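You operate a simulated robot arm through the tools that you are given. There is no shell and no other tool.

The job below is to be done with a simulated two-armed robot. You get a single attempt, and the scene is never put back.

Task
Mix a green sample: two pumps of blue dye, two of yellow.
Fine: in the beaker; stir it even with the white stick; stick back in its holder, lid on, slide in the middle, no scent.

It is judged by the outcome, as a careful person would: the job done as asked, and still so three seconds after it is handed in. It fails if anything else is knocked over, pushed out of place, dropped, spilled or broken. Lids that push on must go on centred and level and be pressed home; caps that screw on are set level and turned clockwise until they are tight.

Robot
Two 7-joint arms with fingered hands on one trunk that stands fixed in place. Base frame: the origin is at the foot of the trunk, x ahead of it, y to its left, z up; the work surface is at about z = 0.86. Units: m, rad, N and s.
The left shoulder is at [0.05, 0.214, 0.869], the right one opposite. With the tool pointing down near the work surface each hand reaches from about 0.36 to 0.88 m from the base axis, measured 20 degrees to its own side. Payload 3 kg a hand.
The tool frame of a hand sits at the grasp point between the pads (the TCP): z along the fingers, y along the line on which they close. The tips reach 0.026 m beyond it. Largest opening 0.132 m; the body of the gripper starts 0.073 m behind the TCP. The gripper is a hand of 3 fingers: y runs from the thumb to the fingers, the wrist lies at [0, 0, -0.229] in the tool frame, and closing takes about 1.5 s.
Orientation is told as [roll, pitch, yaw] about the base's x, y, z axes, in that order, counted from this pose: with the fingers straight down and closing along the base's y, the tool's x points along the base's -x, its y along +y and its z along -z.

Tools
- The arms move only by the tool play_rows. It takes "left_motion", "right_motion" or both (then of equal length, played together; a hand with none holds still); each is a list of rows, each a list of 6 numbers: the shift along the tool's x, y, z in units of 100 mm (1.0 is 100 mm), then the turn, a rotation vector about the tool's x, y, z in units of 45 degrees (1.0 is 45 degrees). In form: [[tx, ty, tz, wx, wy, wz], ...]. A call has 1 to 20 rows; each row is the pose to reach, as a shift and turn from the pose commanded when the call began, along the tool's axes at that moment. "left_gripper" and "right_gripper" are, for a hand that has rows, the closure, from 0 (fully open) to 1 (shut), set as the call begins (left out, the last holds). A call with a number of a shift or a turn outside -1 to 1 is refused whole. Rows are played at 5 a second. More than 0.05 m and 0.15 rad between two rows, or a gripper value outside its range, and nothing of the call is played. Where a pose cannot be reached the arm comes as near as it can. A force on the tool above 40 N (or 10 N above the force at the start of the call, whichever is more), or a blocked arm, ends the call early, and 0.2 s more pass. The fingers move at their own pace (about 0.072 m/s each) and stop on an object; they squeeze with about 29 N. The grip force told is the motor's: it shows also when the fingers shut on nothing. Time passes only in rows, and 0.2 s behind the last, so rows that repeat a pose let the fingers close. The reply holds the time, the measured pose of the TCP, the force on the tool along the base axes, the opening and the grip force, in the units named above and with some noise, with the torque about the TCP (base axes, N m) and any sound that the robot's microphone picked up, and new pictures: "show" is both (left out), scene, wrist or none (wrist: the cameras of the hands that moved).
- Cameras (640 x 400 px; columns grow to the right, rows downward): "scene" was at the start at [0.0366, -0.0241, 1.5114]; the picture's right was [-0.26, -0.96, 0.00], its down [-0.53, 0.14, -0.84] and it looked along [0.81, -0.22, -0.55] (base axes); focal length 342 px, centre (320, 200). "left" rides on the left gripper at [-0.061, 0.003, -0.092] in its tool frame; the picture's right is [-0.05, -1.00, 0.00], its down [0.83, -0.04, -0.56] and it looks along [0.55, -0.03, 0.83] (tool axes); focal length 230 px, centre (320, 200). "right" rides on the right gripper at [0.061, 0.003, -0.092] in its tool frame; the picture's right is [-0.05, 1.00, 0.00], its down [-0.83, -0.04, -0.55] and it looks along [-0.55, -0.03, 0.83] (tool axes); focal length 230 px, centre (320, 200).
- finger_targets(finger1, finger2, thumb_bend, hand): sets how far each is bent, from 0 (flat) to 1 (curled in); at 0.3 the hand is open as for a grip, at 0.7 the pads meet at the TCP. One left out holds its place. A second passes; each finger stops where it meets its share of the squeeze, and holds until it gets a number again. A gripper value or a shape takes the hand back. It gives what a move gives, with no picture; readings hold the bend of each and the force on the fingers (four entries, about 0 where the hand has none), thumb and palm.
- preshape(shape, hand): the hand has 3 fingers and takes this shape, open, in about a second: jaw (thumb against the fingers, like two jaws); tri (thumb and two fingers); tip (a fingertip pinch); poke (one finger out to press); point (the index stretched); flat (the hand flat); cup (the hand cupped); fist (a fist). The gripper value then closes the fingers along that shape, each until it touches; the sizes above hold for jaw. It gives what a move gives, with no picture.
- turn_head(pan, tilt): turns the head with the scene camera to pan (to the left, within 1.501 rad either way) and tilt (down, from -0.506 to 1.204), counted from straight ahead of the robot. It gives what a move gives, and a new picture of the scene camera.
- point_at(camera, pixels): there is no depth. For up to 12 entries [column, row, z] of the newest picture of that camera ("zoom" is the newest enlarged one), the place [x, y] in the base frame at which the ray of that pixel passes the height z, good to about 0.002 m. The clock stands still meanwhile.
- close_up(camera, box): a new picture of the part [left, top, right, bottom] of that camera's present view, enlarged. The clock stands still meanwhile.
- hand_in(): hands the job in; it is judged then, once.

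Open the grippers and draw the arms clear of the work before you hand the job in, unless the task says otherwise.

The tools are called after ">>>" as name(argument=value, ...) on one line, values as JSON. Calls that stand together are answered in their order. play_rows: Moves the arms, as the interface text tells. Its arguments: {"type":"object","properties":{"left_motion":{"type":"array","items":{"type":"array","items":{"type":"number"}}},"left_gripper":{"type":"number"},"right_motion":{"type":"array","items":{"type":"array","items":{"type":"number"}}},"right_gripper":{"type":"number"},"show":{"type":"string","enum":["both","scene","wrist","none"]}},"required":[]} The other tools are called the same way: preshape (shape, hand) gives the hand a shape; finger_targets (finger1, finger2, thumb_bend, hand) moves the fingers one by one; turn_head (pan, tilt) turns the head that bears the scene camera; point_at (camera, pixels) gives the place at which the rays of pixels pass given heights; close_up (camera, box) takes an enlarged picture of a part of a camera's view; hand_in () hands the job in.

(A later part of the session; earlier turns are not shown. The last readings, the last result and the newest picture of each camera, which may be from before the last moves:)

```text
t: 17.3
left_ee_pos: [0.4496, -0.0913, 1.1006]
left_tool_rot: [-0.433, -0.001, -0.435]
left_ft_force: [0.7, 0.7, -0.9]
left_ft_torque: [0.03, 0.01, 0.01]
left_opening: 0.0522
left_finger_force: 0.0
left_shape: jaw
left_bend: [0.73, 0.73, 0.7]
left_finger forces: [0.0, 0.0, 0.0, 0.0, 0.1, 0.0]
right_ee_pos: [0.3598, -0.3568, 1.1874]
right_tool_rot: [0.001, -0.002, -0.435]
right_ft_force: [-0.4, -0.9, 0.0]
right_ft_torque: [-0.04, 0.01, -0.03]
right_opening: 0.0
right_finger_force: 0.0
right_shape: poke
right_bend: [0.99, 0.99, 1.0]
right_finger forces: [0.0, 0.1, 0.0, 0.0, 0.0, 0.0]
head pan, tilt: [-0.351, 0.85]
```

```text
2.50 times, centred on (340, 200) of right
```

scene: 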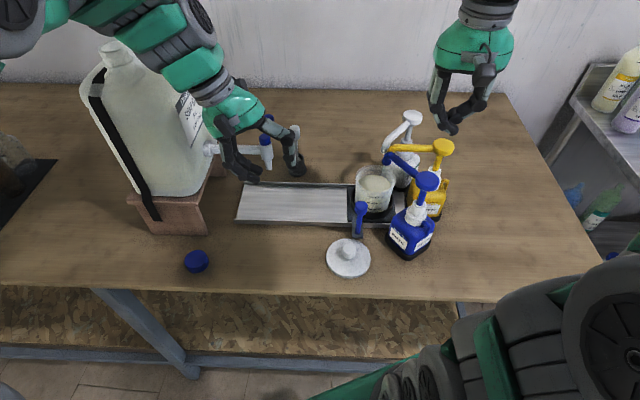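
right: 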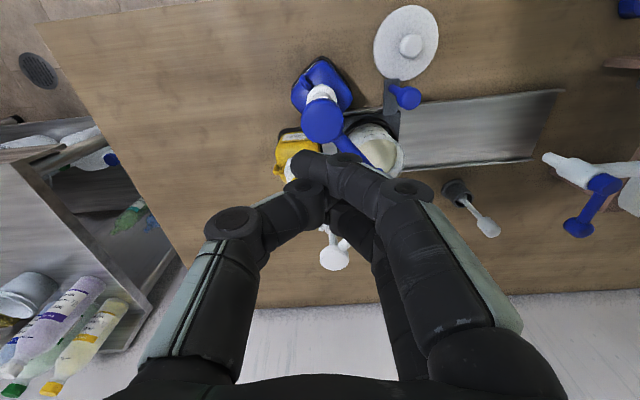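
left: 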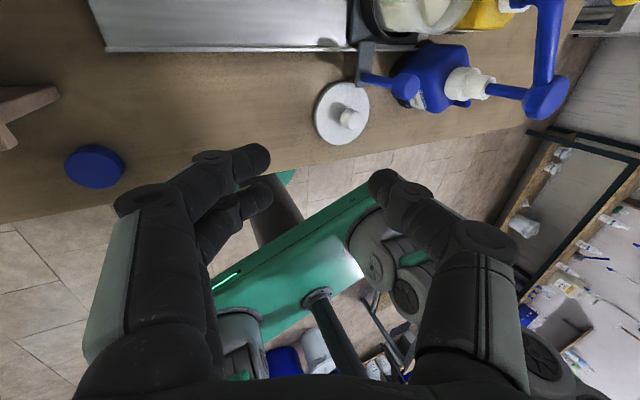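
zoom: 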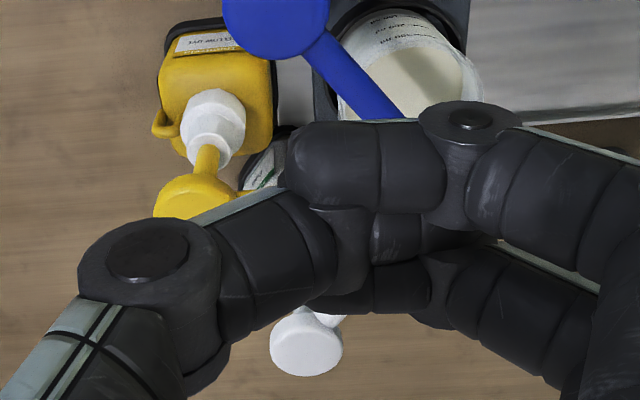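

The flat bottom is roughly 1 cm below the TCP, at about z 1.177, and the tool axis is over the blue head to within 2 mm. I descend 0.10 m first, then creep.

>>> play_rows(right_motion=[[0, 0, 0.25, 0, 0, 0], [0, 0, 0.5, 0, 0, 0], [0, 0, 0.75, 0, 0, 0], [0, 0, 0.95, 0, 0, 0], [0, 0, 0.95, 0, 0, 0]], show="both")

>>> close_up(camera="scene", box=[380, 120, 480, 200])

```text
t: 18.5
left_ee_pos: [0.4499, -0.0913, 1.101]
left_tool_rot: [-0.431, 0.0, -0.435]
left_ft_force: [0.5, -0.3, -0.2]
left_ft_torque: [-0.02, 0.0, 0.04]
left_opening: 0.0523
left_finger_force: 0.0
left_shape: jaw
left_bend: [0.73, 0.73, 0.7]
left_finger forces: [0.1, 0.1, 0.1, 0.0, 0.1, 0.0]
right_ee_pos: [0.3597, -0.3541, 1.0941]
right_tool_rot: [0.0, -0.001, -0.434]
right_ft_force: [-0.1, 0.0, -0.2]
right_ft_torque: [0.0, -0.01, 0.03]
right_opening: 0.0001
right_finger_force: 0.0
right_shape: poke
right_bend: [0.99, 0.99, 1.0]
right_finger forces: [0.1, 0.1, 0.0, 0.2, 0.0, 0.0]
head pan, tilt: [-0.351, 0.85]
```

scene: 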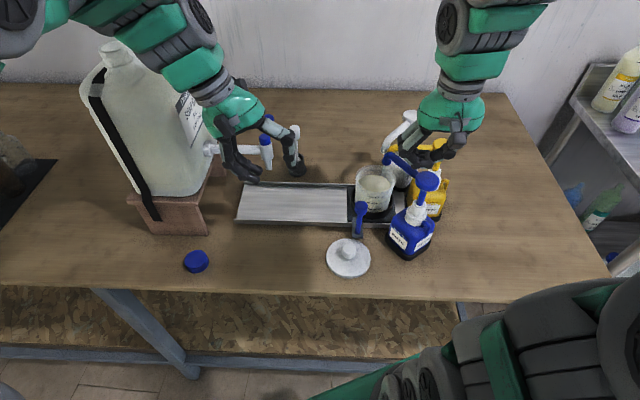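
right: 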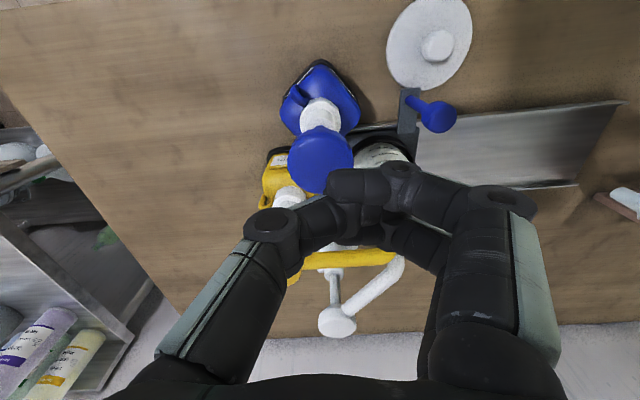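

```text
5.00 times, centred on (430, 160) of scene
```

zoom: 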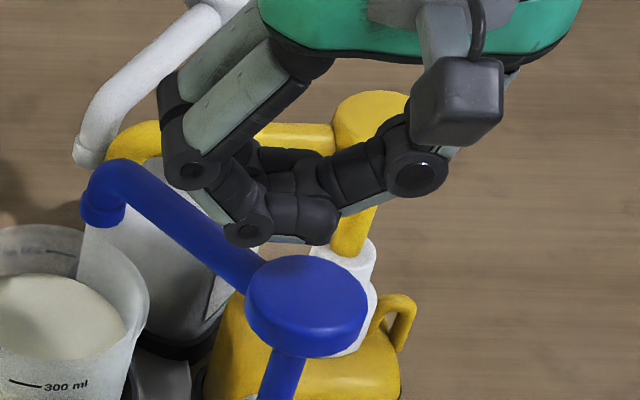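

In the right view the head's centre at (320,160) matches the tool axis. I creep down until it touches.

>>> play_rows(right_motion=[[0, 0, 0.06, 0, 0, 0], [0, 0, 0.12, 0, 0, 0], [0, 0, 0.18, 0, 0, 0], [0, 0, 0.24, 0, 0, 0], [0, 0, 0.3, 0, 0, 0], [0, 0, 0.3, 0, 0, 0]], show="both")

>>> close_up(camera="scene", box=[380, 120, 480, 200])

```text
t: 19.9
left_ee_pos: [0.4514, -0.0905, 1.1021]
left_tool_rot: [-0.431, 0.0, -0.434]
left_ft_force: [0.7, -0.2, 0.5]
left_ft_torque: [-0.02, 0.01, 0.03]
left_opening: 0.0523
left_finger_force: 0.1
left_shape: jaw
left_bend: [0.73, 0.73, 0.7]
left_finger forces: [0.0, 0.0, 0.0, 0.0, 0.1, 0.0]
right_ee_pos: [0.359, -0.3542, 1.0631]
right_tool_rot: [0.0, -0.003, -0.436]
right_ft_force: [0.3, 1.2, -0.6]
right_ft_torque: [-0.02, -0.03, 0.04]
right_opening: 0.0
right_finger_force: 0.1
right_shape: poke
right_bend: [0.99, 0.99, 1.0]
right_finger forces: [0.0, 0.0, 0.0, 0.1, 0.1, 0.0]
head pan, tilt: [-0.351, 0.85]
```

scene: 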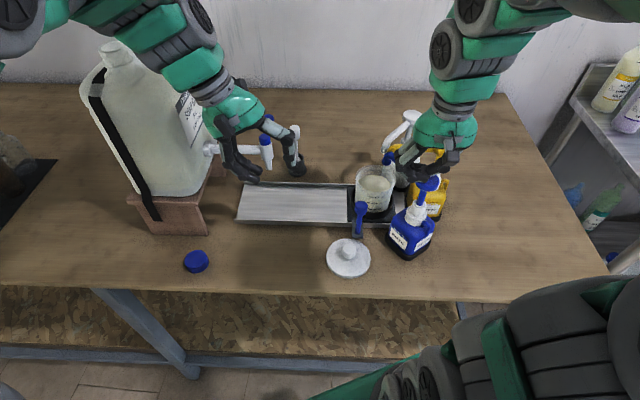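
right: 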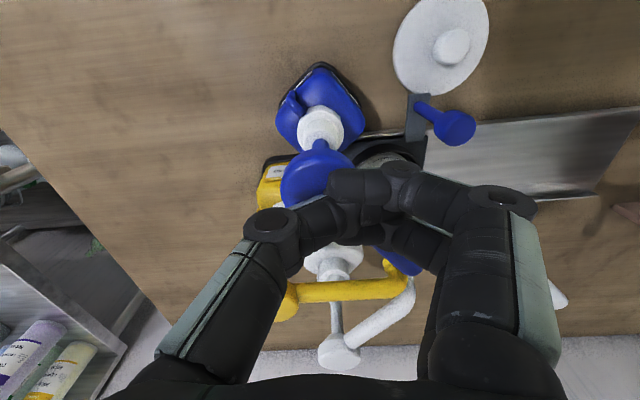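

```text
5.00 times, centred on (430, 160) of scene
```

zoom: 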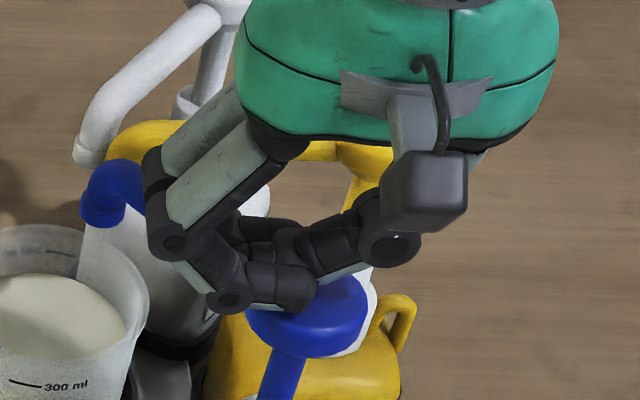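

Fingers are just about at the head. I continue creeping down 1.2 cm and read the force.

>>> play_rows(right_motion=[[0, 0, 0.03, 0, 0, 0], [0, 0, 0.06, 0, 0, 0], [0, 0, 0.09, 0, 0, 0], [0, 0, 0.12, 0, 0, 0], [0, 0, 0.12, 0, 0, 0]], show="wrist")

>>> close_up(camera="scene", box=[380, 120, 480, 200])

```text
t: 21.1
left_ee_pos: [0.4515, -0.0916, 1.1005]
left_tool_rot: [-0.431, 0.0, -0.434]
left_ft_force: [0.3, 0.1, 0.2]
left_ft_torque: [-0.01, 0.0, -0.01]
left_opening: 0.0522
left_finger_force: 0.0
left_shape: jaw
left_bend: [0.73, 0.73, 0.7]
left_finger forces: [0.0, 0.0, 0.1, 0.0, 0.1, 0.1]
right_ee_pos: [0.3599, -0.3545, 1.0497]
right_tool_rot: [0.0, 0.001, -0.434]
right_ft_force: [-1.1, -0.4, 2.8]
right_ft_torque: [0.07, -0.01, 0.04]
right_opening: 0.0001
right_finger_force: 0.1
right_shape: poke
right_bend: [0.99, 0.99, 1.0]
right_finger forces: [0.0, 0.1, 0.0, 0.1, 0.0, 0.0]
head pan, tilt: [-0.351, 0.85]
```

right: 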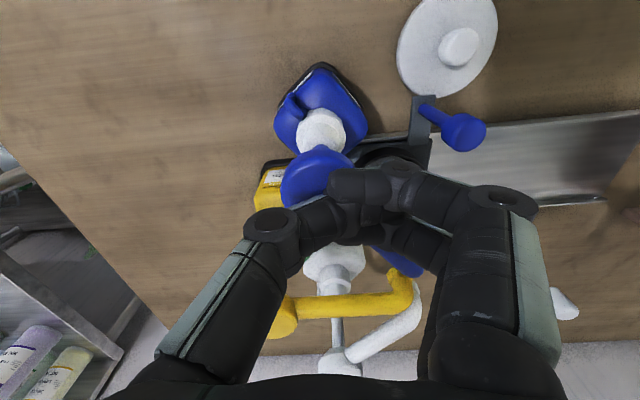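

```text
5.00 times, centred on (430, 160) of scene
```

zoom: 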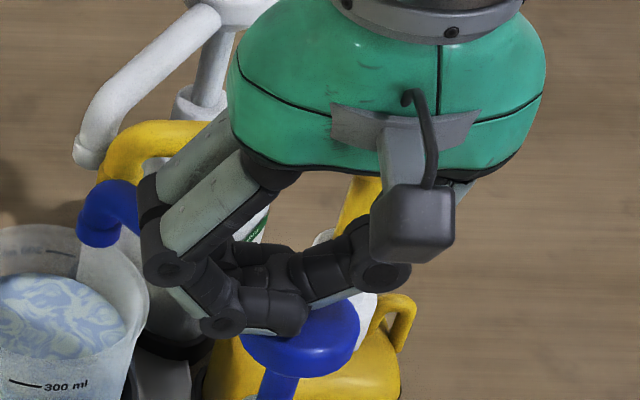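

Blue is already swirling into the beaker with only about 3 N on the tool; the head has gone down about 1 cm. I keep pressing the same stroke to find the bottom.

>>> play_rows(right_motion=[[0, 0, 0.03, 0, 0, 0], [0, 0, 0.06, 0, 0, 0], [0, 0, 0.09, 0, 0, 0], [0, 0, 0.12, 0, 0, 0], [0, 0, 0.12, 0, 0, 0]], show="wrist")

>>> close_up(camera="scene", box=[360, 120, 480, 220])

```text
t: 22.3
left_ee_pos: [0.4505, -0.0921, 1.1007]
left_tool_rot: [-0.432, 0.001, -0.435]
left_ft_force: [0.3, -0.2, -0.6]
left_ft_torque: [0.01, 0.0, 0.03]
left_opening: 0.0523
left_finger_force: 0.1
left_shape: jaw
left_bend: [0.73, 0.73, 0.7]
left_finger forces: [0.1, 0.1, 0.0, 0.0, 0.0, 0.1]
right_ee_pos: [0.3607, -0.3549, 1.0386]
right_tool_rot: [0.0, -0.002, -0.434]
right_ft_force: [-0.2, -0.5, 5.0]
right_ft_torque: [0.11, -0.01, 0.01]
right_opening: 0.0
right_finger_force: 0.2
right_shape: poke
right_bend: [0.99, 0.99, 1.0]
right_finger forces: [0.0, 0.0, 0.1, 0.1, 0.0, 0.0]
head pan, tilt: [-0.351, 0.85]
```

right: 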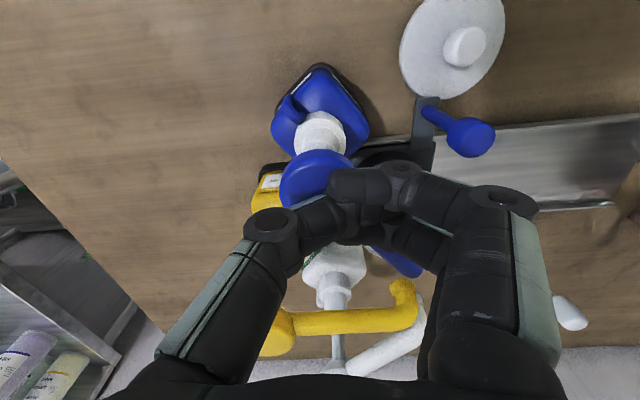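

```text
4.00 times, centred on (420, 170) of scene
```

zoom: 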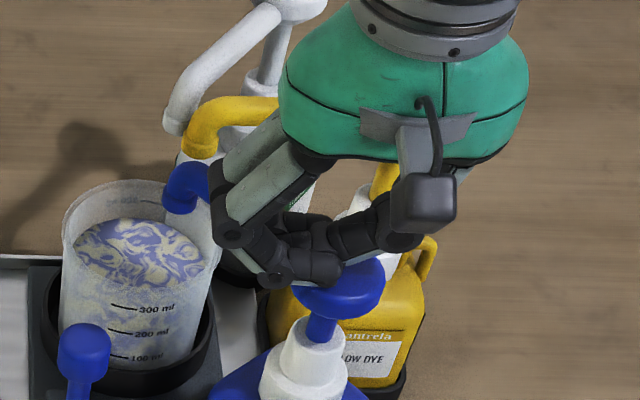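

More blue came out, force now 5 N (spring growing), no bottom yet. I press further.

>>> play_rows(right_motion=[[0, 0, 0.025, 0, 0, 0], [0, 0, 0.05, 0, 0, 0], [0, 0, 0.075, 0, 0, 0], [0, 0, 0.1, 0, 0, 0], [0, 0, 0.1, 0, 0, 0]], show="none")

>>> close_up(camera="scene", box=[360, 120, 480, 220])

```text
t: 23.5
left_ee_pos: [0.451, -0.092, 1.1001]
left_tool_rot: [-0.431, 0.0, -0.432]
left_ft_force: [1.0, 0.5, -0.3]
left_ft_torque: [0.01, -0.03, -0.01]
left_opening: 0.052
left_finger_force: 0.0
left_shape: jaw
left_bend: [0.73, 0.73, 0.7]
left_finger forces: [0.1, 0.0, 0.0, 0.0, 0.1, 0.0]
right_ee_pos: [0.3605, -0.354, 1.028]
right_tool_rot: [-0.002, -0.002, -0.434]
right_ft_force: [2.7, 0.9, 6.5]
right_ft_torque: [0.1, -0.07, -0.05]
right_opening: 0.0
right_finger_force: 0.0
right_shape: poke
right_bend: [0.99, 0.99, 1.0]
right_finger forces: [0.0, 0.0, 0.0, 0.0, 0.1, 0.0]
head pan, tilt: [-0.351, 0.85]
```

```text
4.00 times, centred on (420, 170) of scene
```

zoom: 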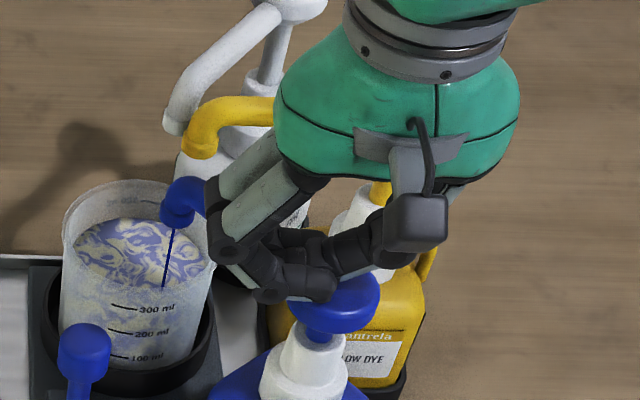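

A stream of dye is visible from the blue spout at (168,255 in the zoom); 6.5 N, still no bottom. I go on with smaller steps.

>>> play_rows(right_motion=[[0, 0, 0.02, 0, 0, 0], [0, 0, 0.04, 0, 0, 0], [0, 0, 0.06, 0, 0, 0], [0, 0, 0.06, 0, 0, 0]], show="none")

>>> close_up(camera="scene", box=[360, 120, 480, 220])

```text
t: 24.5
left_ee_pos: [0.4511, -0.0905, 1.1009]
left_tool_rot: [-0.432, 0.002, -0.435]
left_ft_force: [-0.1, -0.4, -0.8]
left_ft_torque: [0.01, 0.0, 0.03]
left_opening: 0.0523
left_finger_force: 0.0
left_shape: jaw
left_bend: [0.73, 0.73, 0.7]
left_finger forces: [0.0, 0.0, 0.1, 0.1, 0.0, 0.1]
right_ee_pos: [0.359, -0.3544, 1.0247]
right_tool_rot: [0.0, -0.002, -0.434]
right_ft_force: [0.9, 3.9, 6.8]
right_ft_torque: [0.1, -0.04, 0.03]
right_opening: 0.0
right_finger_force: 0.1
right_shape: poke
right_bend: [0.99, 0.99, 1.0]
right_finger forces: [0.1, 0.2, 0.0, 0.0, 0.1, 0.0]
head pan, tilt: [-0.351, 0.85]
```

```text
4.00 times, centred on (420, 170) of scene
```

zoom: 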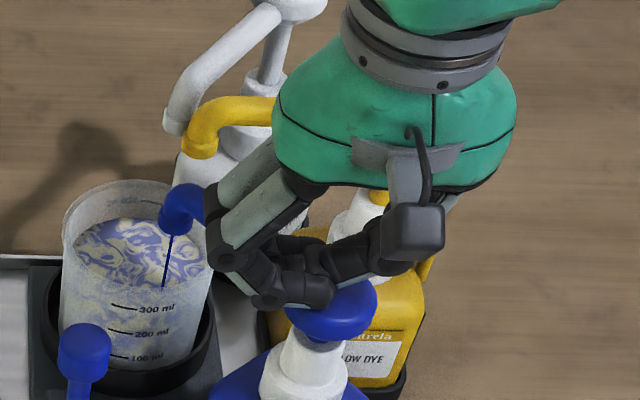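

The stem is nearly fully in the white collar. I press a few more millimetres to feel the bottom.

>>> play_rows(right_motion=[[0, 0, 0.02, 0, 0, 0], [0, 0, 0.04, 0, 0, 0], [0, 0, 0.06, 0, 0, 0], [0, 0, 0.06, 0, 0, 0]], show="wrist")

>>> close_up(camera="scene", box=[360, 120, 480, 220])

```text
t: 25.3
left_ee_pos: [0.4503, -0.091, 1.1012]
left_tool_rot: [-0.433, 0.002, -0.434]
left_ft_force: [-0.3, 0.3, 0.6]
left_ft_torque: [-0.01, -0.02, -0.01]
left_opening: 0.0524
left_finger_force: 0.1
left_shape: jaw
left_bend: [0.73, 0.73, 0.7]
left_finger forces: [0.1, 0.0, 0.1, 0.0, 0.0, 0.0]
right_ee_pos: [0.3605, -0.3559, 1.02]
right_tool_rot: [0.001, -0.003, -0.436]
right_ft_force: [-5.3, 8.6, 29.7]
right_ft_torque: [0.58, -0.25, 0.19]
right_opening: 0.0
right_finger_force: 0.0
right_shape: poke
right_bend: [0.99, 0.99, 1.0]
right_finger forces: [0.0, 0.1, 0.0, 0.1, 52.5, 0.1]
head pan, tilt: [-0.351, 0.85]
stopped in row 4 (right hand): the force on the tool passed its limit at 41 N (the readings are from after the stop); the commanded pose is now the measured one
```

right: 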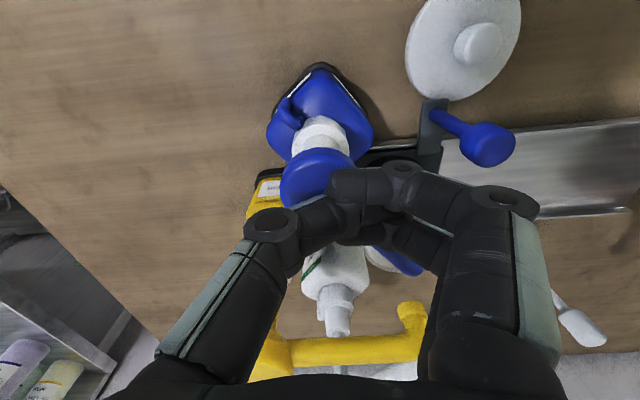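

```text
4.00 times, centred on (420, 170) of scene
```

zoom: 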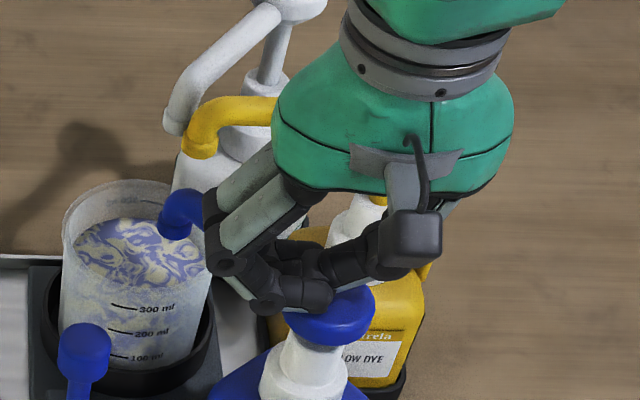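

Bottom reached at TCP z≈1.020 (41 N stop): a full stroke of about 4 cm. I raise the hand to let the pump return fully.

>>> play_rows(right_motion=[[0, 0, -0.08, 0, 0, 0], [0, 0, -0.18, 0, 0, 0], [0, 0, -0.28, 0, 0, 0], [0, 0, -0.38, 0, 0, 0], [0, 0, -0.48, 0, 0, 0], [0, 0, -0.58, 0, 0, 0], [0, 0, -0.58, 0, 0, 0], [0, 0, -0.58, 0, 0, 0]], show="both")

>>> close_up(camera="scene", box=[350, 110, 480, 260])

```text
t: 27.1
left_ee_pos: [0.4519, -0.0916, 1.1015]
left_tool_rot: [-0.43, 0.001, -0.434]
left_ft_force: [0.0, -0.8, 0.0]
left_ft_torque: [-0.01, -0.01, -0.04]
left_opening: 0.0526
left_finger_force: 0.1
left_shape: jaw
left_bend: [0.73, 0.73, 0.7]
left_finger forces: [0.0, 0.1, 0.1, 0.0, 0.0, 0.0]
right_ee_pos: [0.3611, -0.3551, 1.0769]
right_tool_rot: [-0.001, -0.002, -0.436]
right_ft_force: [0.1, -0.4, -0.1]
right_ft_torque: [0.01, 0.0, -0.01]
right_opening: 0.0
right_finger_force: 0.0
right_shape: poke
right_bend: [0.99, 0.99, 1.0]
right_finger forces: [0.0, 0.0, 0.0, 0.0, 0.0, 0.0]
head pan, tilt: [-0.351, 0.85]
```

scene: 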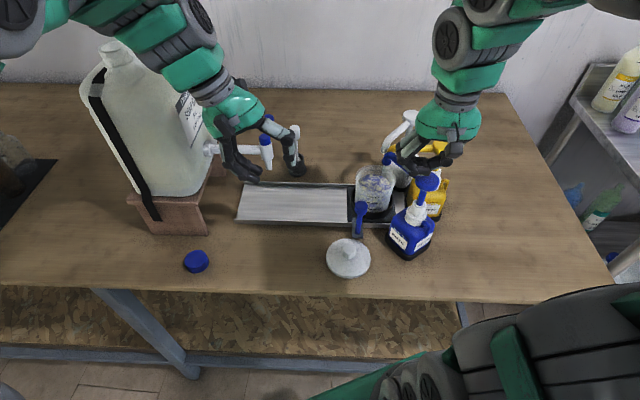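
right: 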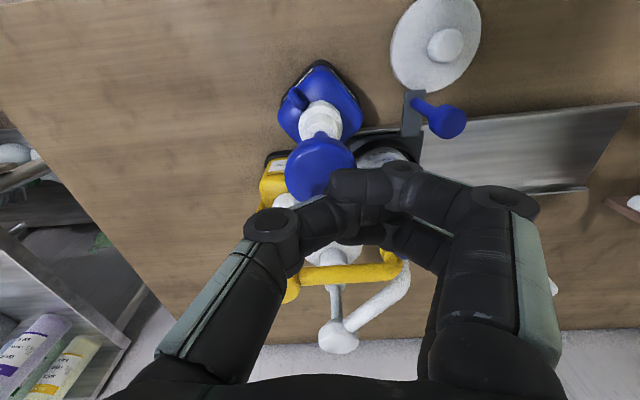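

```text
2.67 times, centred on (415, 185) of scene
```

zoom: 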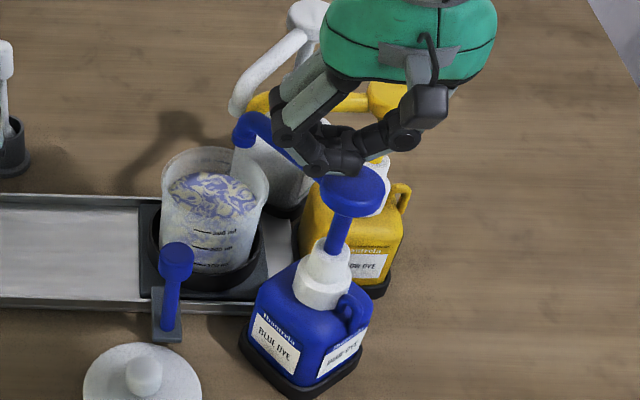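

The blue head is back up and free (no force). Second blue press, same depth, one continuous stroke.

>>> play_rows(right_motion=[[0, 0, 0.05, 0, 0, 0], [0, 0, 0.1, 0, 0, 0], [0, 0, 0.15, 0, 0, 0], [0, 0, 0.2, 0, 0, 0], [0, 0, 0.25, 0, 0, 0], [0, 0, 0.3, 0, 0, 0], [0, 0, 0.35, 0, 0, 0], [0, 0, 0.4, 0, 0, 0], [0, 0, 0.44, 0, 0, 0], [0, 0, 0.48, 0, 0, 0], [0, 0, 0.51, 0, 0, 0], [0, 0, 0.54, 0, 0, 0], [0, 0, 0.56, 0, 0, 0], [0, 0, 0.575, 0, 0, 0], [0, 0, 0.575, 0, 0, 0]], show="none")

>>> close_up(camera="scene", box=[350, 110, 480, 260])

```text
t: 30.3
left_ee_pos: [0.4513, -0.0905, 1.1014]
left_tool_rot: [-0.43, -0.001, -0.435]
left_ft_force: [0.0, -0.9, 0.1]
left_ft_torque: [0.04, 0.0, 0.02]
left_opening: 0.0523
left_finger_force: 0.2
left_shape: jaw
left_bend: [0.73, 0.73, 0.7]
left_finger forces: [0.0, 0.1, 0.1, 0.0, 0.0, 0.0]
right_ee_pos: [0.3625, -0.3553, 1.0196]
right_tool_rot: [0.003, -0.005, -0.437]
right_ft_force: [3.3, 6.1, 31.3]
right_ft_torque: [0.58, -0.27, -0.01]
right_opening: 0.0
right_finger_force: 0.1
right_shape: poke
right_bend: [0.99, 0.99, 1.0]
right_finger forces: [0.0, 0.0, 0.1, 0.1, 56.2, 0.0]
head pan, tilt: [-0.351, 0.85]
```

```text
2.67 times, centred on (415, 185) of scene
```

zoom: 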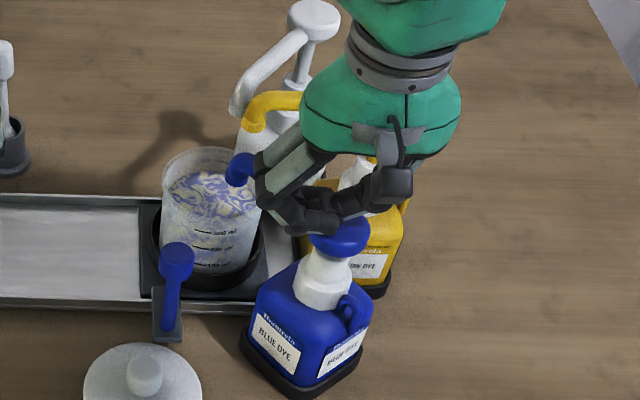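

Second full blue stroke bottomed at 31 N, bottle unmoved. I raise the hand clear, up to about z 1.11.

>>> play_rows(right_motion=[[0, 0, -0.08, 0, 0, 0], [0, 0, -0.18, 0, 0, 0], [0, 0, -0.28, 0, 0, 0], [0, 0, -0.38, 0, 0, 0], [0, 0, -0.48, 0, 0, 0], [0, 0, -0.6, 0, 0, 0], [0, 0, -0.75, 0, 0, 0], [0, 0, -0.95, 0, 0, 0], [0, 0, -0.95, 0, 0, 0]], show="both")

>>> close_up(camera="scene", box=[350, 110, 480, 260])

```text
t: 32.3
left_ee_pos: [0.4504, -0.0916, 1.1013]
left_tool_rot: [-0.431, -0.001, -0.434]
left_ft_force: [-0.5, 0.3, 0.3]
left_ft_torque: [-0.01, 0.0, 0.0]
left_opening: 0.0524
left_finger_force: 0.0
left_shape: jaw
left_bend: [0.73, 0.73, 0.7]
left_finger forces: [0.1, 0.0, 0.1, 0.0, 0.1, 0.0]
right_ee_pos: [0.3591, -0.3556, 1.1158]
right_tool_rot: [0.001, 0.0, -0.436]
right_ft_force: [0.9, 0.2, 0.0]
right_ft_torque: [0.0, 0.03, 0.04]
right_opening: 0.0
right_finger_force: 0.0
right_shape: poke
right_bend: [0.99, 0.99, 1.0]
right_finger forces: [0.0, 0.0, 0.1, 0.0, 0.0, 0.1]
head pan, tilt: [-0.351, 0.85]
```

scene: 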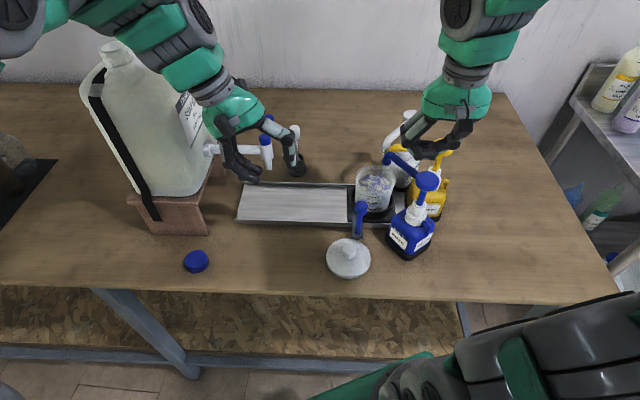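
right: 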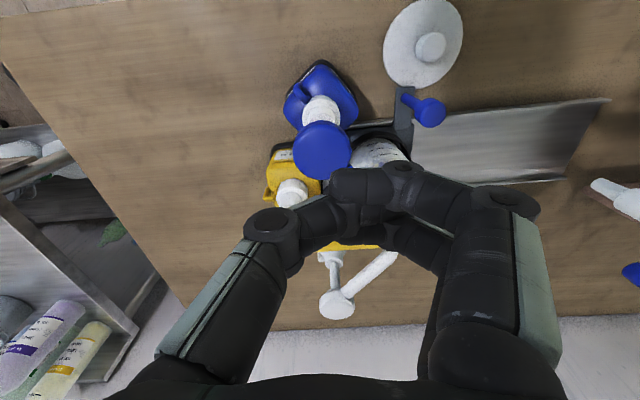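

```text
2.67 times, centred on (415, 185) of scene
```

zoom: 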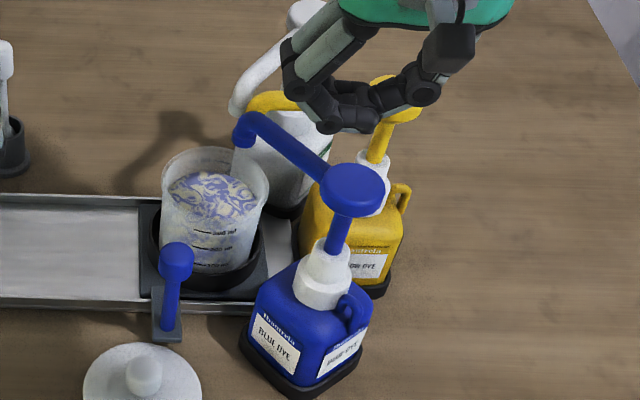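

Blue is done (two full strokes) and its head is back up. I move over the yellow head at about (0.432,-0.436), well above the tops.

>>> play_rows(right_motion=[[-0.2, -0.09, 0, 0, 0, 0], [-0.4, -0.17, 0, 0, 0, 0], [-0.6, -0.26, 0, 0, 0, 0], [-0.8, -0.34, 0, 0, 0, 0], [-0.98, -0.43, 0, 0, 0, 0], [-0.98, -0.43, 0, 0, 0, 0]], show="both")

>>> close_up(camera="scene", box=[380, 90, 500, 190])

```text
t: 33.7
left_ee_pos: [0.4506, -0.0916, 1.1015]
left_tool_rot: [-0.43, 0.0, -0.435]
left_ft_force: [-0.8, 0.5, -0.7]
left_ft_torque: [0.0, 0.01, 0.0]
left_opening: 0.0523
left_finger_force: 0.1
left_shape: jaw
left_bend: [0.73, 0.73, 0.7]
left_finger forces: [0.0, 0.1, 0.2, 0.0, 0.1, 0.0]
right_ee_pos: [0.4317, -0.4345, 1.1152]
right_tool_rot: [-0.001, -0.003, -0.435]
right_ft_force: [-0.7, 0.2, 1.1]
right_ft_torque: [0.02, -0.01, -0.02]
right_opening: 0.0002
right_finger_force: 0.0
right_shape: poke
right_bend: [0.99, 0.99, 1.0]
right_finger forces: [0.0, 0.0, 0.0, 0.0, 0.0, 0.0]
head pan, tilt: [-0.351, 0.85]
```

scene: 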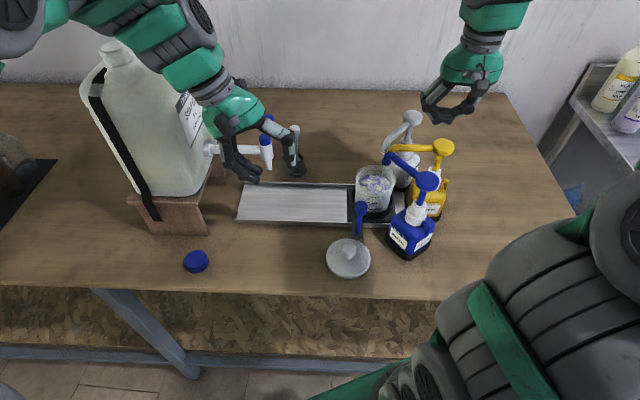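
right: 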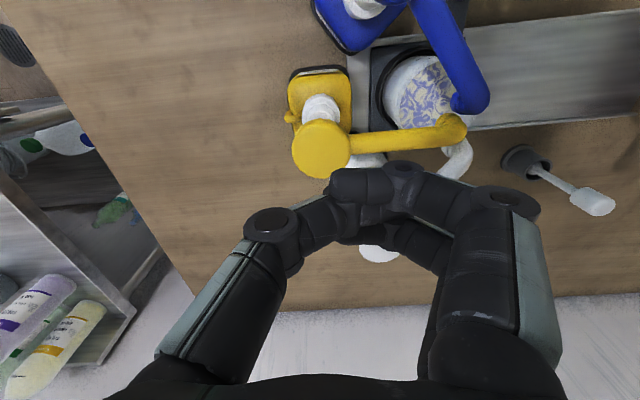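

```text
4.00 times, centred on (440, 140) of scene
```

zoom: 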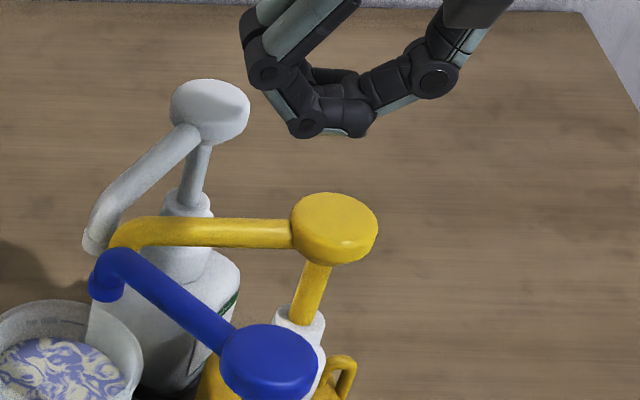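

The yellow head sits at (321,149) in the right view, same as blue did. To keep the finger knuckles clear of the blue spout I offset the hand 12 mm to -Y' and 6 mm to +X', and come down to just above the head.

>>> play_rows(right_motion=[[-0.06, -0.12, 0, 0, 0, 0], [-0.06, -0.12, 0.15, 0, 0, 0], [-0.06, -0.12, 0.3, 0, 0, 0], [-0.06, -0.12, 0.42, 0, 0, 0], [-0.06, -0.12, 0.42, 0, 0, 0]], show="both")

>>> close_up(camera="scene", box=[380, 90, 500, 190])

>>> close_up(camera="right", box=[240, 60, 540, 260])

```text
t: 34.9
left_ee_pos: [0.4507, -0.0914, 1.1011]
left_tool_rot: [-0.431, 0.001, -0.436]
left_ft_force: [0.1, -1.1, 0.9]
left_ft_torque: [0.02, -0.01, -0.02]
left_opening: 0.0522
left_finger_force: 0.1
left_shape: jaw
left_bend: [0.73, 0.73, 0.7]
left_finger forces: [0.1, 0.1, 0.0, 0.0, 0.0, 0.0]
right_ee_pos: [0.432, -0.4502, 1.073]
right_tool_rot: [-0.001, -0.004, -0.436]
right_ft_force: [-0.3, 0.4, -0.1]
right_ft_torque: [-0.03, 0.01, -0.02]
right_opening: 0.0
right_finger_force: 0.1
right_shape: poke
right_bend: [0.99, 0.99, 1.0]
right_finger forces: [0.0, 0.0, 0.0, 0.0, 0.0, 0.1]
head pan, tilt: [-0.351, 0.85]
```

scene: 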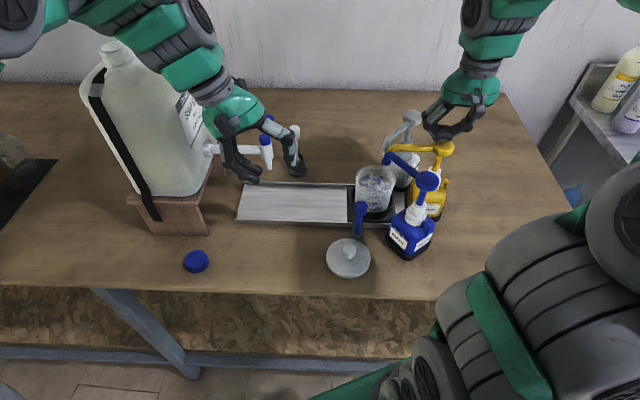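
right: 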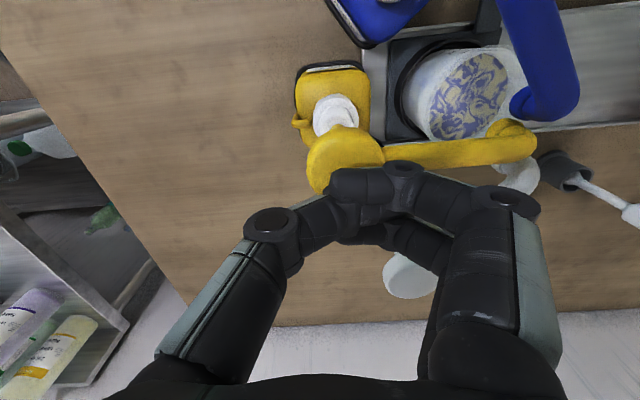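

```text
4.00 times, centred on (440, 140) of scene
```

zoom: 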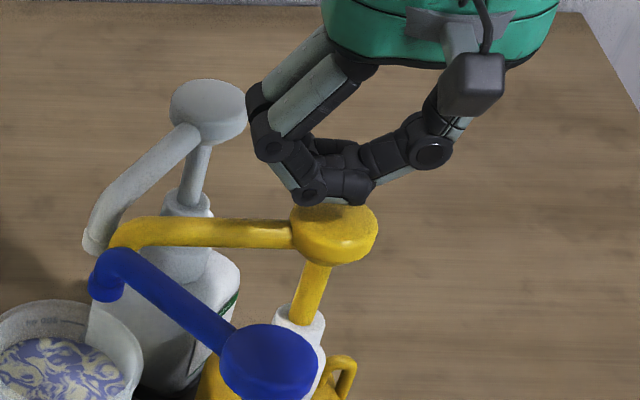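

```text
2.00 times, centred on (390, 160) of right
```

zoom: 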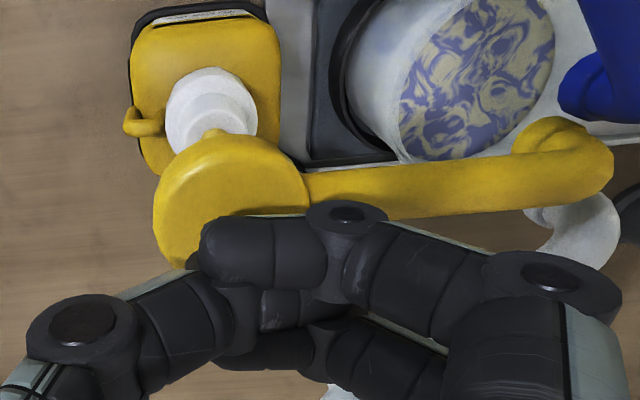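

Before pumping yellow I check that its spout really hangs over the beaker: I triangulate the yellow elbow and the beaker's rim.

>>> point_at(camera="right", pixels=[[512, 138, 1.0], [512, 138, 1.02], [512, 138, 1.04], [522, 106, 0.98], [522, 106, 1.0], [522, 106, 1.02], [465, 95, 0.94], [465, 95, 0.945]])

>>> point_at(camera="scene", pixels=[[392, 147, 1.0], [392, 147, 1.02], [392, 147, 1.04], [386, 160, 0.98], [386, 160, 1.0], [386, 160, 1.02], [376, 175, 0.975], [354, 178, 0.975], [396, 176, 0.975], [376, 186, 0.945]])

>>> close_up(camera="scene", box=[345, 125, 425, 195])

>>> close_up(camera="left", box=[340, 0, 640, 160])

```text
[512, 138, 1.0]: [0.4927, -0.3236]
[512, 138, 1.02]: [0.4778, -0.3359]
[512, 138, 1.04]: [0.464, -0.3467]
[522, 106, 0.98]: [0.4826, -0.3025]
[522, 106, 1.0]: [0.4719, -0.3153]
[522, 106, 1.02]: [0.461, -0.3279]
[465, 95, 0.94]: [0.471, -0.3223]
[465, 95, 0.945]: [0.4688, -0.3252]
```

```text
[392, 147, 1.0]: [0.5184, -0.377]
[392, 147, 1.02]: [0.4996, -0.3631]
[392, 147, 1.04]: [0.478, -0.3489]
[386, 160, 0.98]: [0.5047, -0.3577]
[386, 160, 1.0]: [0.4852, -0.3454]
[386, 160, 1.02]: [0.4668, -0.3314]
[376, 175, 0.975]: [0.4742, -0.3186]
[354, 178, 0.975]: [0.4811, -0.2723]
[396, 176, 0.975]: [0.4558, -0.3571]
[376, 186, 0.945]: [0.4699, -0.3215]
```

```text
5.71 times, centred on (385, 160) of scene
```

zoom: 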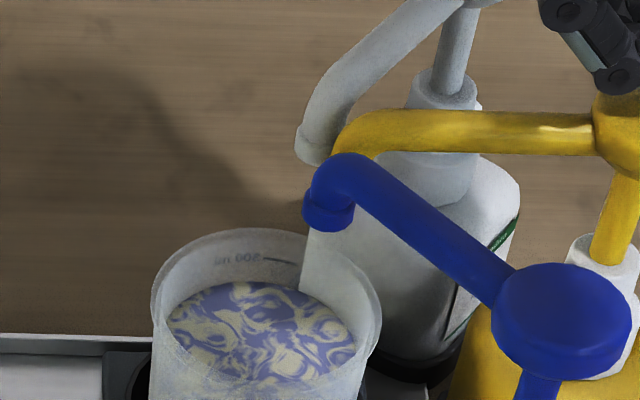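

```text
2.13 times, centred on (490, 80) of left
```

zoom: 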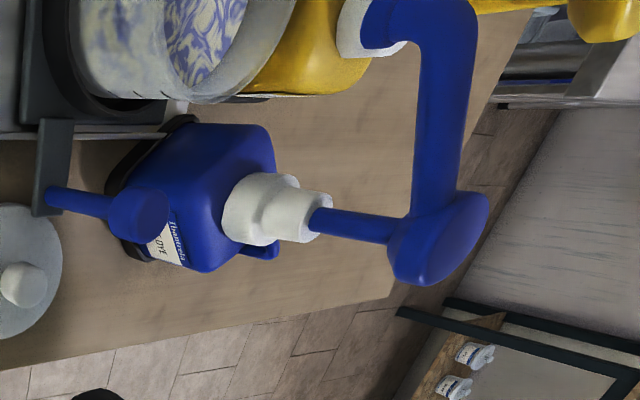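

The yellow elbow is near (0.469,-0.344), about 2.4 cm from the beaker's centre with rim radius about 4.4 cm, so it's inside. I start the first yellow stroke, pausing part-way to check.

>>> play_rows(right_motion=[[0, 0, 0.05, 0, 0, 0], [0, 0, 0.1, 0, 0, 0], [0, 0, 0.15, 0, 0, 0], [0, 0, 0.2, 0, 0, 0], [0, 0, 0.25, 0, 0, 0]], show="none")

>>> close_up(camera="scene", box=[350, 100, 480, 200])

>>> close_up(camera="right", box=[240, 60, 540, 260])

```text
t: 36.1
left_ee_pos: [0.4506, -0.0918, 1.1009]
left_tool_rot: [-0.432, -0.001, -0.433]
left_ft_force: [0.3, 0.9, 0.2]
left_ft_torque: [-0.03, -0.03, -0.01]
left_opening: 0.0522
left_finger_force: 0.0
left_shape: jaw
left_bend: [0.73, 0.73, 0.7]
left_finger forces: [0.0, 0.0, 0.0, 0.0, 0.1, 0.0]
right_ee_pos: [0.4327, -0.4493, 1.0477]
right_tool_rot: [0.001, -0.002, -0.437]
right_ft_force: [0.6, -0.5, 3.9]
right_ft_torque: [0.11, -0.04, -0.02]
right_opening: 0.0
right_finger_force: 0.0
right_shape: poke
right_bend: [0.99, 0.99, 1.0]
right_finger forces: [0.1, 0.1, 0.0, 0.0, 0.0, 0.0]
head pan, tilt: [-0.351, 0.85]
```

```text
4.00 times, centred on (415, 150) of scene
```

zoom: 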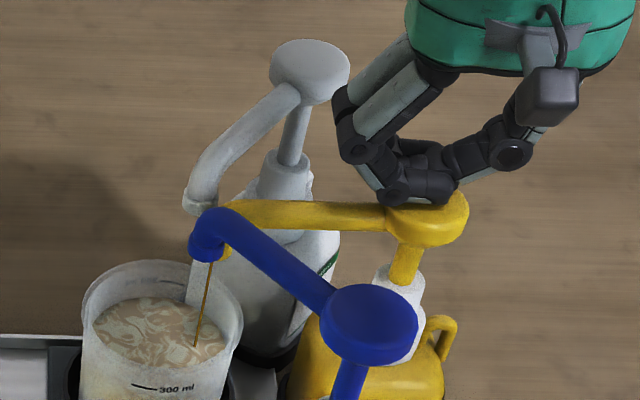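

```text
2.00 times, centred on (390, 160) of right
```

zoom: 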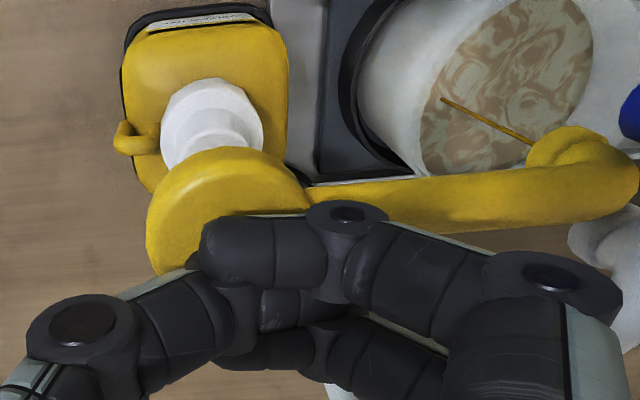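

The yellow stream falls into the liquid at (195,345 in the scene zoom), inside the beaker. I complete this stroke to the bottom.

>>> play_rows(right_motion=[[0, 0, 0.05, 0, 0, 0], [0, 0, 0.1, 0, 0, 0], [0, 0, 0.15, 0, 0, 0], [0, 0, 0.19, 0, 0, 0], [0, 0, 0.22, 0, 0, 0], [0, 0, 0.25, 0, 0, 0], [0, 0, 0.275, 0, 0, 0], [0, 0, 0.29, 0, 0, 0], [0, 0, 0.29, 0, 0, 0]], show="none")

>>> close_up(camera="scene", box=[350, 100, 480, 200])

```text
t: 38.1
left_ee_pos: [0.4515, -0.0912, 1.102]
left_tool_rot: [-0.429, 0.0, -0.434]
left_ft_force: [0.2, -0.3, 0.2]
left_ft_torque: [0.0, 0.01, -0.03]
left_opening: 0.0524
left_finger_force: 0.1
left_shape: jaw
left_bend: [0.73, 0.73, 0.7]
left_finger forces: [0.0, 0.0, 0.0, 0.0, 0.0, 0.1]
right_ee_pos: [0.4316, -0.4484, 1.02]
right_tool_rot: [-0.001, -0.006, -0.437]
right_ft_force: [5.6, -6.4, 37.6]
right_ft_torque: [1.04, -0.51, -0.23]
right_opening: 0.0
right_finger_force: 0.1
right_shape: poke
right_bend: [0.99, 0.99, 1.0]
right_finger forces: [0.0, 0.1, 0.0, 0.1, 68.4, 0.1]
head pan, tilt: [-0.351, 0.85]
```

```text
4.00 times, centred on (415, 150) of scene
```

zoom: 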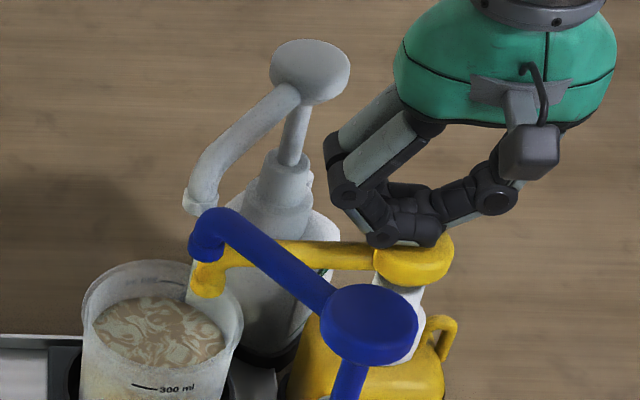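

First yellow stroke bottomed (37.6 N at z 1.020). I raise to let it return.

>>> play_rows(right_motion=[[0, 0, -0.08, 0, 0, 0], [0, 0, -0.18, 0, 0, 0], [0, 0, -0.28, 0, 0, 0], [0, 0, -0.38, 0, 0, 0], [0, 0, -0.48, 0, 0, 0], [0, 0, -0.56, 0, 0, 0], [0, 0, -0.56, 0, 0, 0], [0, 0, -0.56, 0, 0, 0]], show="none")

>>> close_up(camera="scene", box=[350, 100, 480, 200])

```text
t: 39.9
left_ee_pos: [0.4511, -0.0917, 1.1017]
left_tool_rot: [-0.432, 0.001, -0.436]
left_ft_force: [1.0, 0.0, 0.5]
left_ft_torque: [-0.03, 0.0, -0.02]
left_opening: 0.0523
left_finger_force: 0.0
left_shape: jaw
left_bend: [0.73, 0.73, 0.7]
left_finger forces: [0.1, 0.1, 0.1, 0.0, 0.0, 0.0]
right_ee_pos: [0.4312, -0.449, 1.0751]
right_tool_rot: [-0.001, -0.004, -0.436]
right_ft_force: [1.1, 0.1, -0.3]
right_ft_torque: [0.01, 0.0, -0.02]
right_opening: 0.0001
right_finger_force: 0.0
right_shape: poke
right_bend: [0.99, 0.99, 1.0]
right_finger forces: [0.0, 0.1, 0.1, 0.0, 0.0, 0.0]
head pan, tilt: [-0.351, 0.85]
```

```text
4.00 times, centred on (415, 150) of scene
```

zoom: 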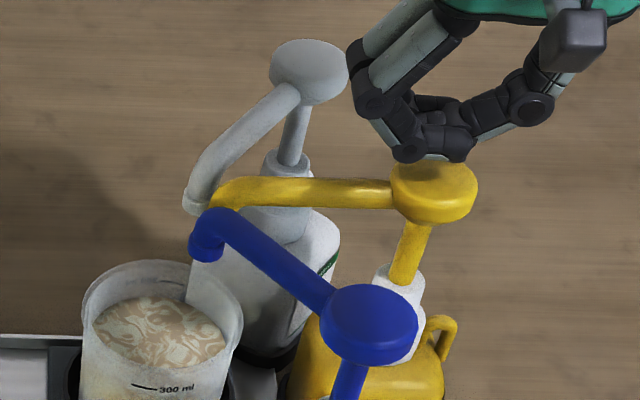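

Yellow head is back at full height and free. Second yellow stroke now.

>>> play_rows(right_motion=[[0, 0, 0.05, 0, 0, 0], [0, 0, 0.1, 0, 0, 0], [0, 0, 0.15, 0, 0, 0], [0, 0, 0.2, 0, 0, 0], [0, 0, 0.25, 0, 0, 0], [0, 0, 0.3, 0, 0, 0], [0, 0, 0.35, 0, 0, 0], [0, 0, 0.4, 0, 0, 0], [0, 0, 0.44, 0, 0, 0], [0, 0, 0.48, 0, 0, 0], [0, 0, 0.51, 0, 0, 0], [0, 0, 0.54, 0, 0, 0], [0, 0, 0.555, 0, 0, 0], [0, 0, 0.555, 0, 0, 0]], show="none")

>>> close_up(camera="scene", box=[350, 100, 480, 200])

```text
t: 42.9
left_ee_pos: [0.45, -0.0914, 1.1007]
left_tool_rot: [-0.433, 0.0, -0.434]
left_ft_force: [-0.6, -0.8, 0.0]
left_ft_torque: [0.0, 0.02, 0.02]
left_opening: 0.0522
left_finger_force: 0.0
left_shape: jaw
left_bend: [0.73, 0.73, 0.7]
left_finger forces: [0.0, 0.0, 0.0, 0.0, 0.1, 0.1]
right_ee_pos: [0.4312, -0.4505, 1.0209]
right_tool_rot: [-0.001, -0.007, -0.437]
right_ft_force: [-5.5, -8.3, 37.6]
right_ft_torque: [1.01, -0.43, 0.1]
right_opening: 0.0002
right_finger_force: 0.0
right_shape: poke
right_bend: [0.99, 0.99, 1.0]
right_finger forces: [0.0, 0.0, 0.1, 0.0, 66.3, 0.0]
head pan, tilt: [-0.351, 0.85]
```

```text
4.00 times, centred on (415, 150) of scene
```

zoom: 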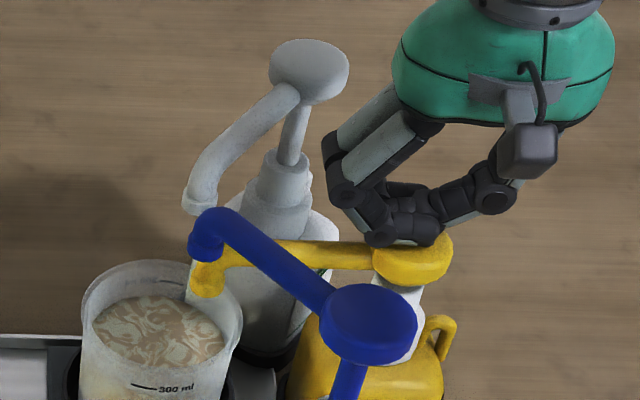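

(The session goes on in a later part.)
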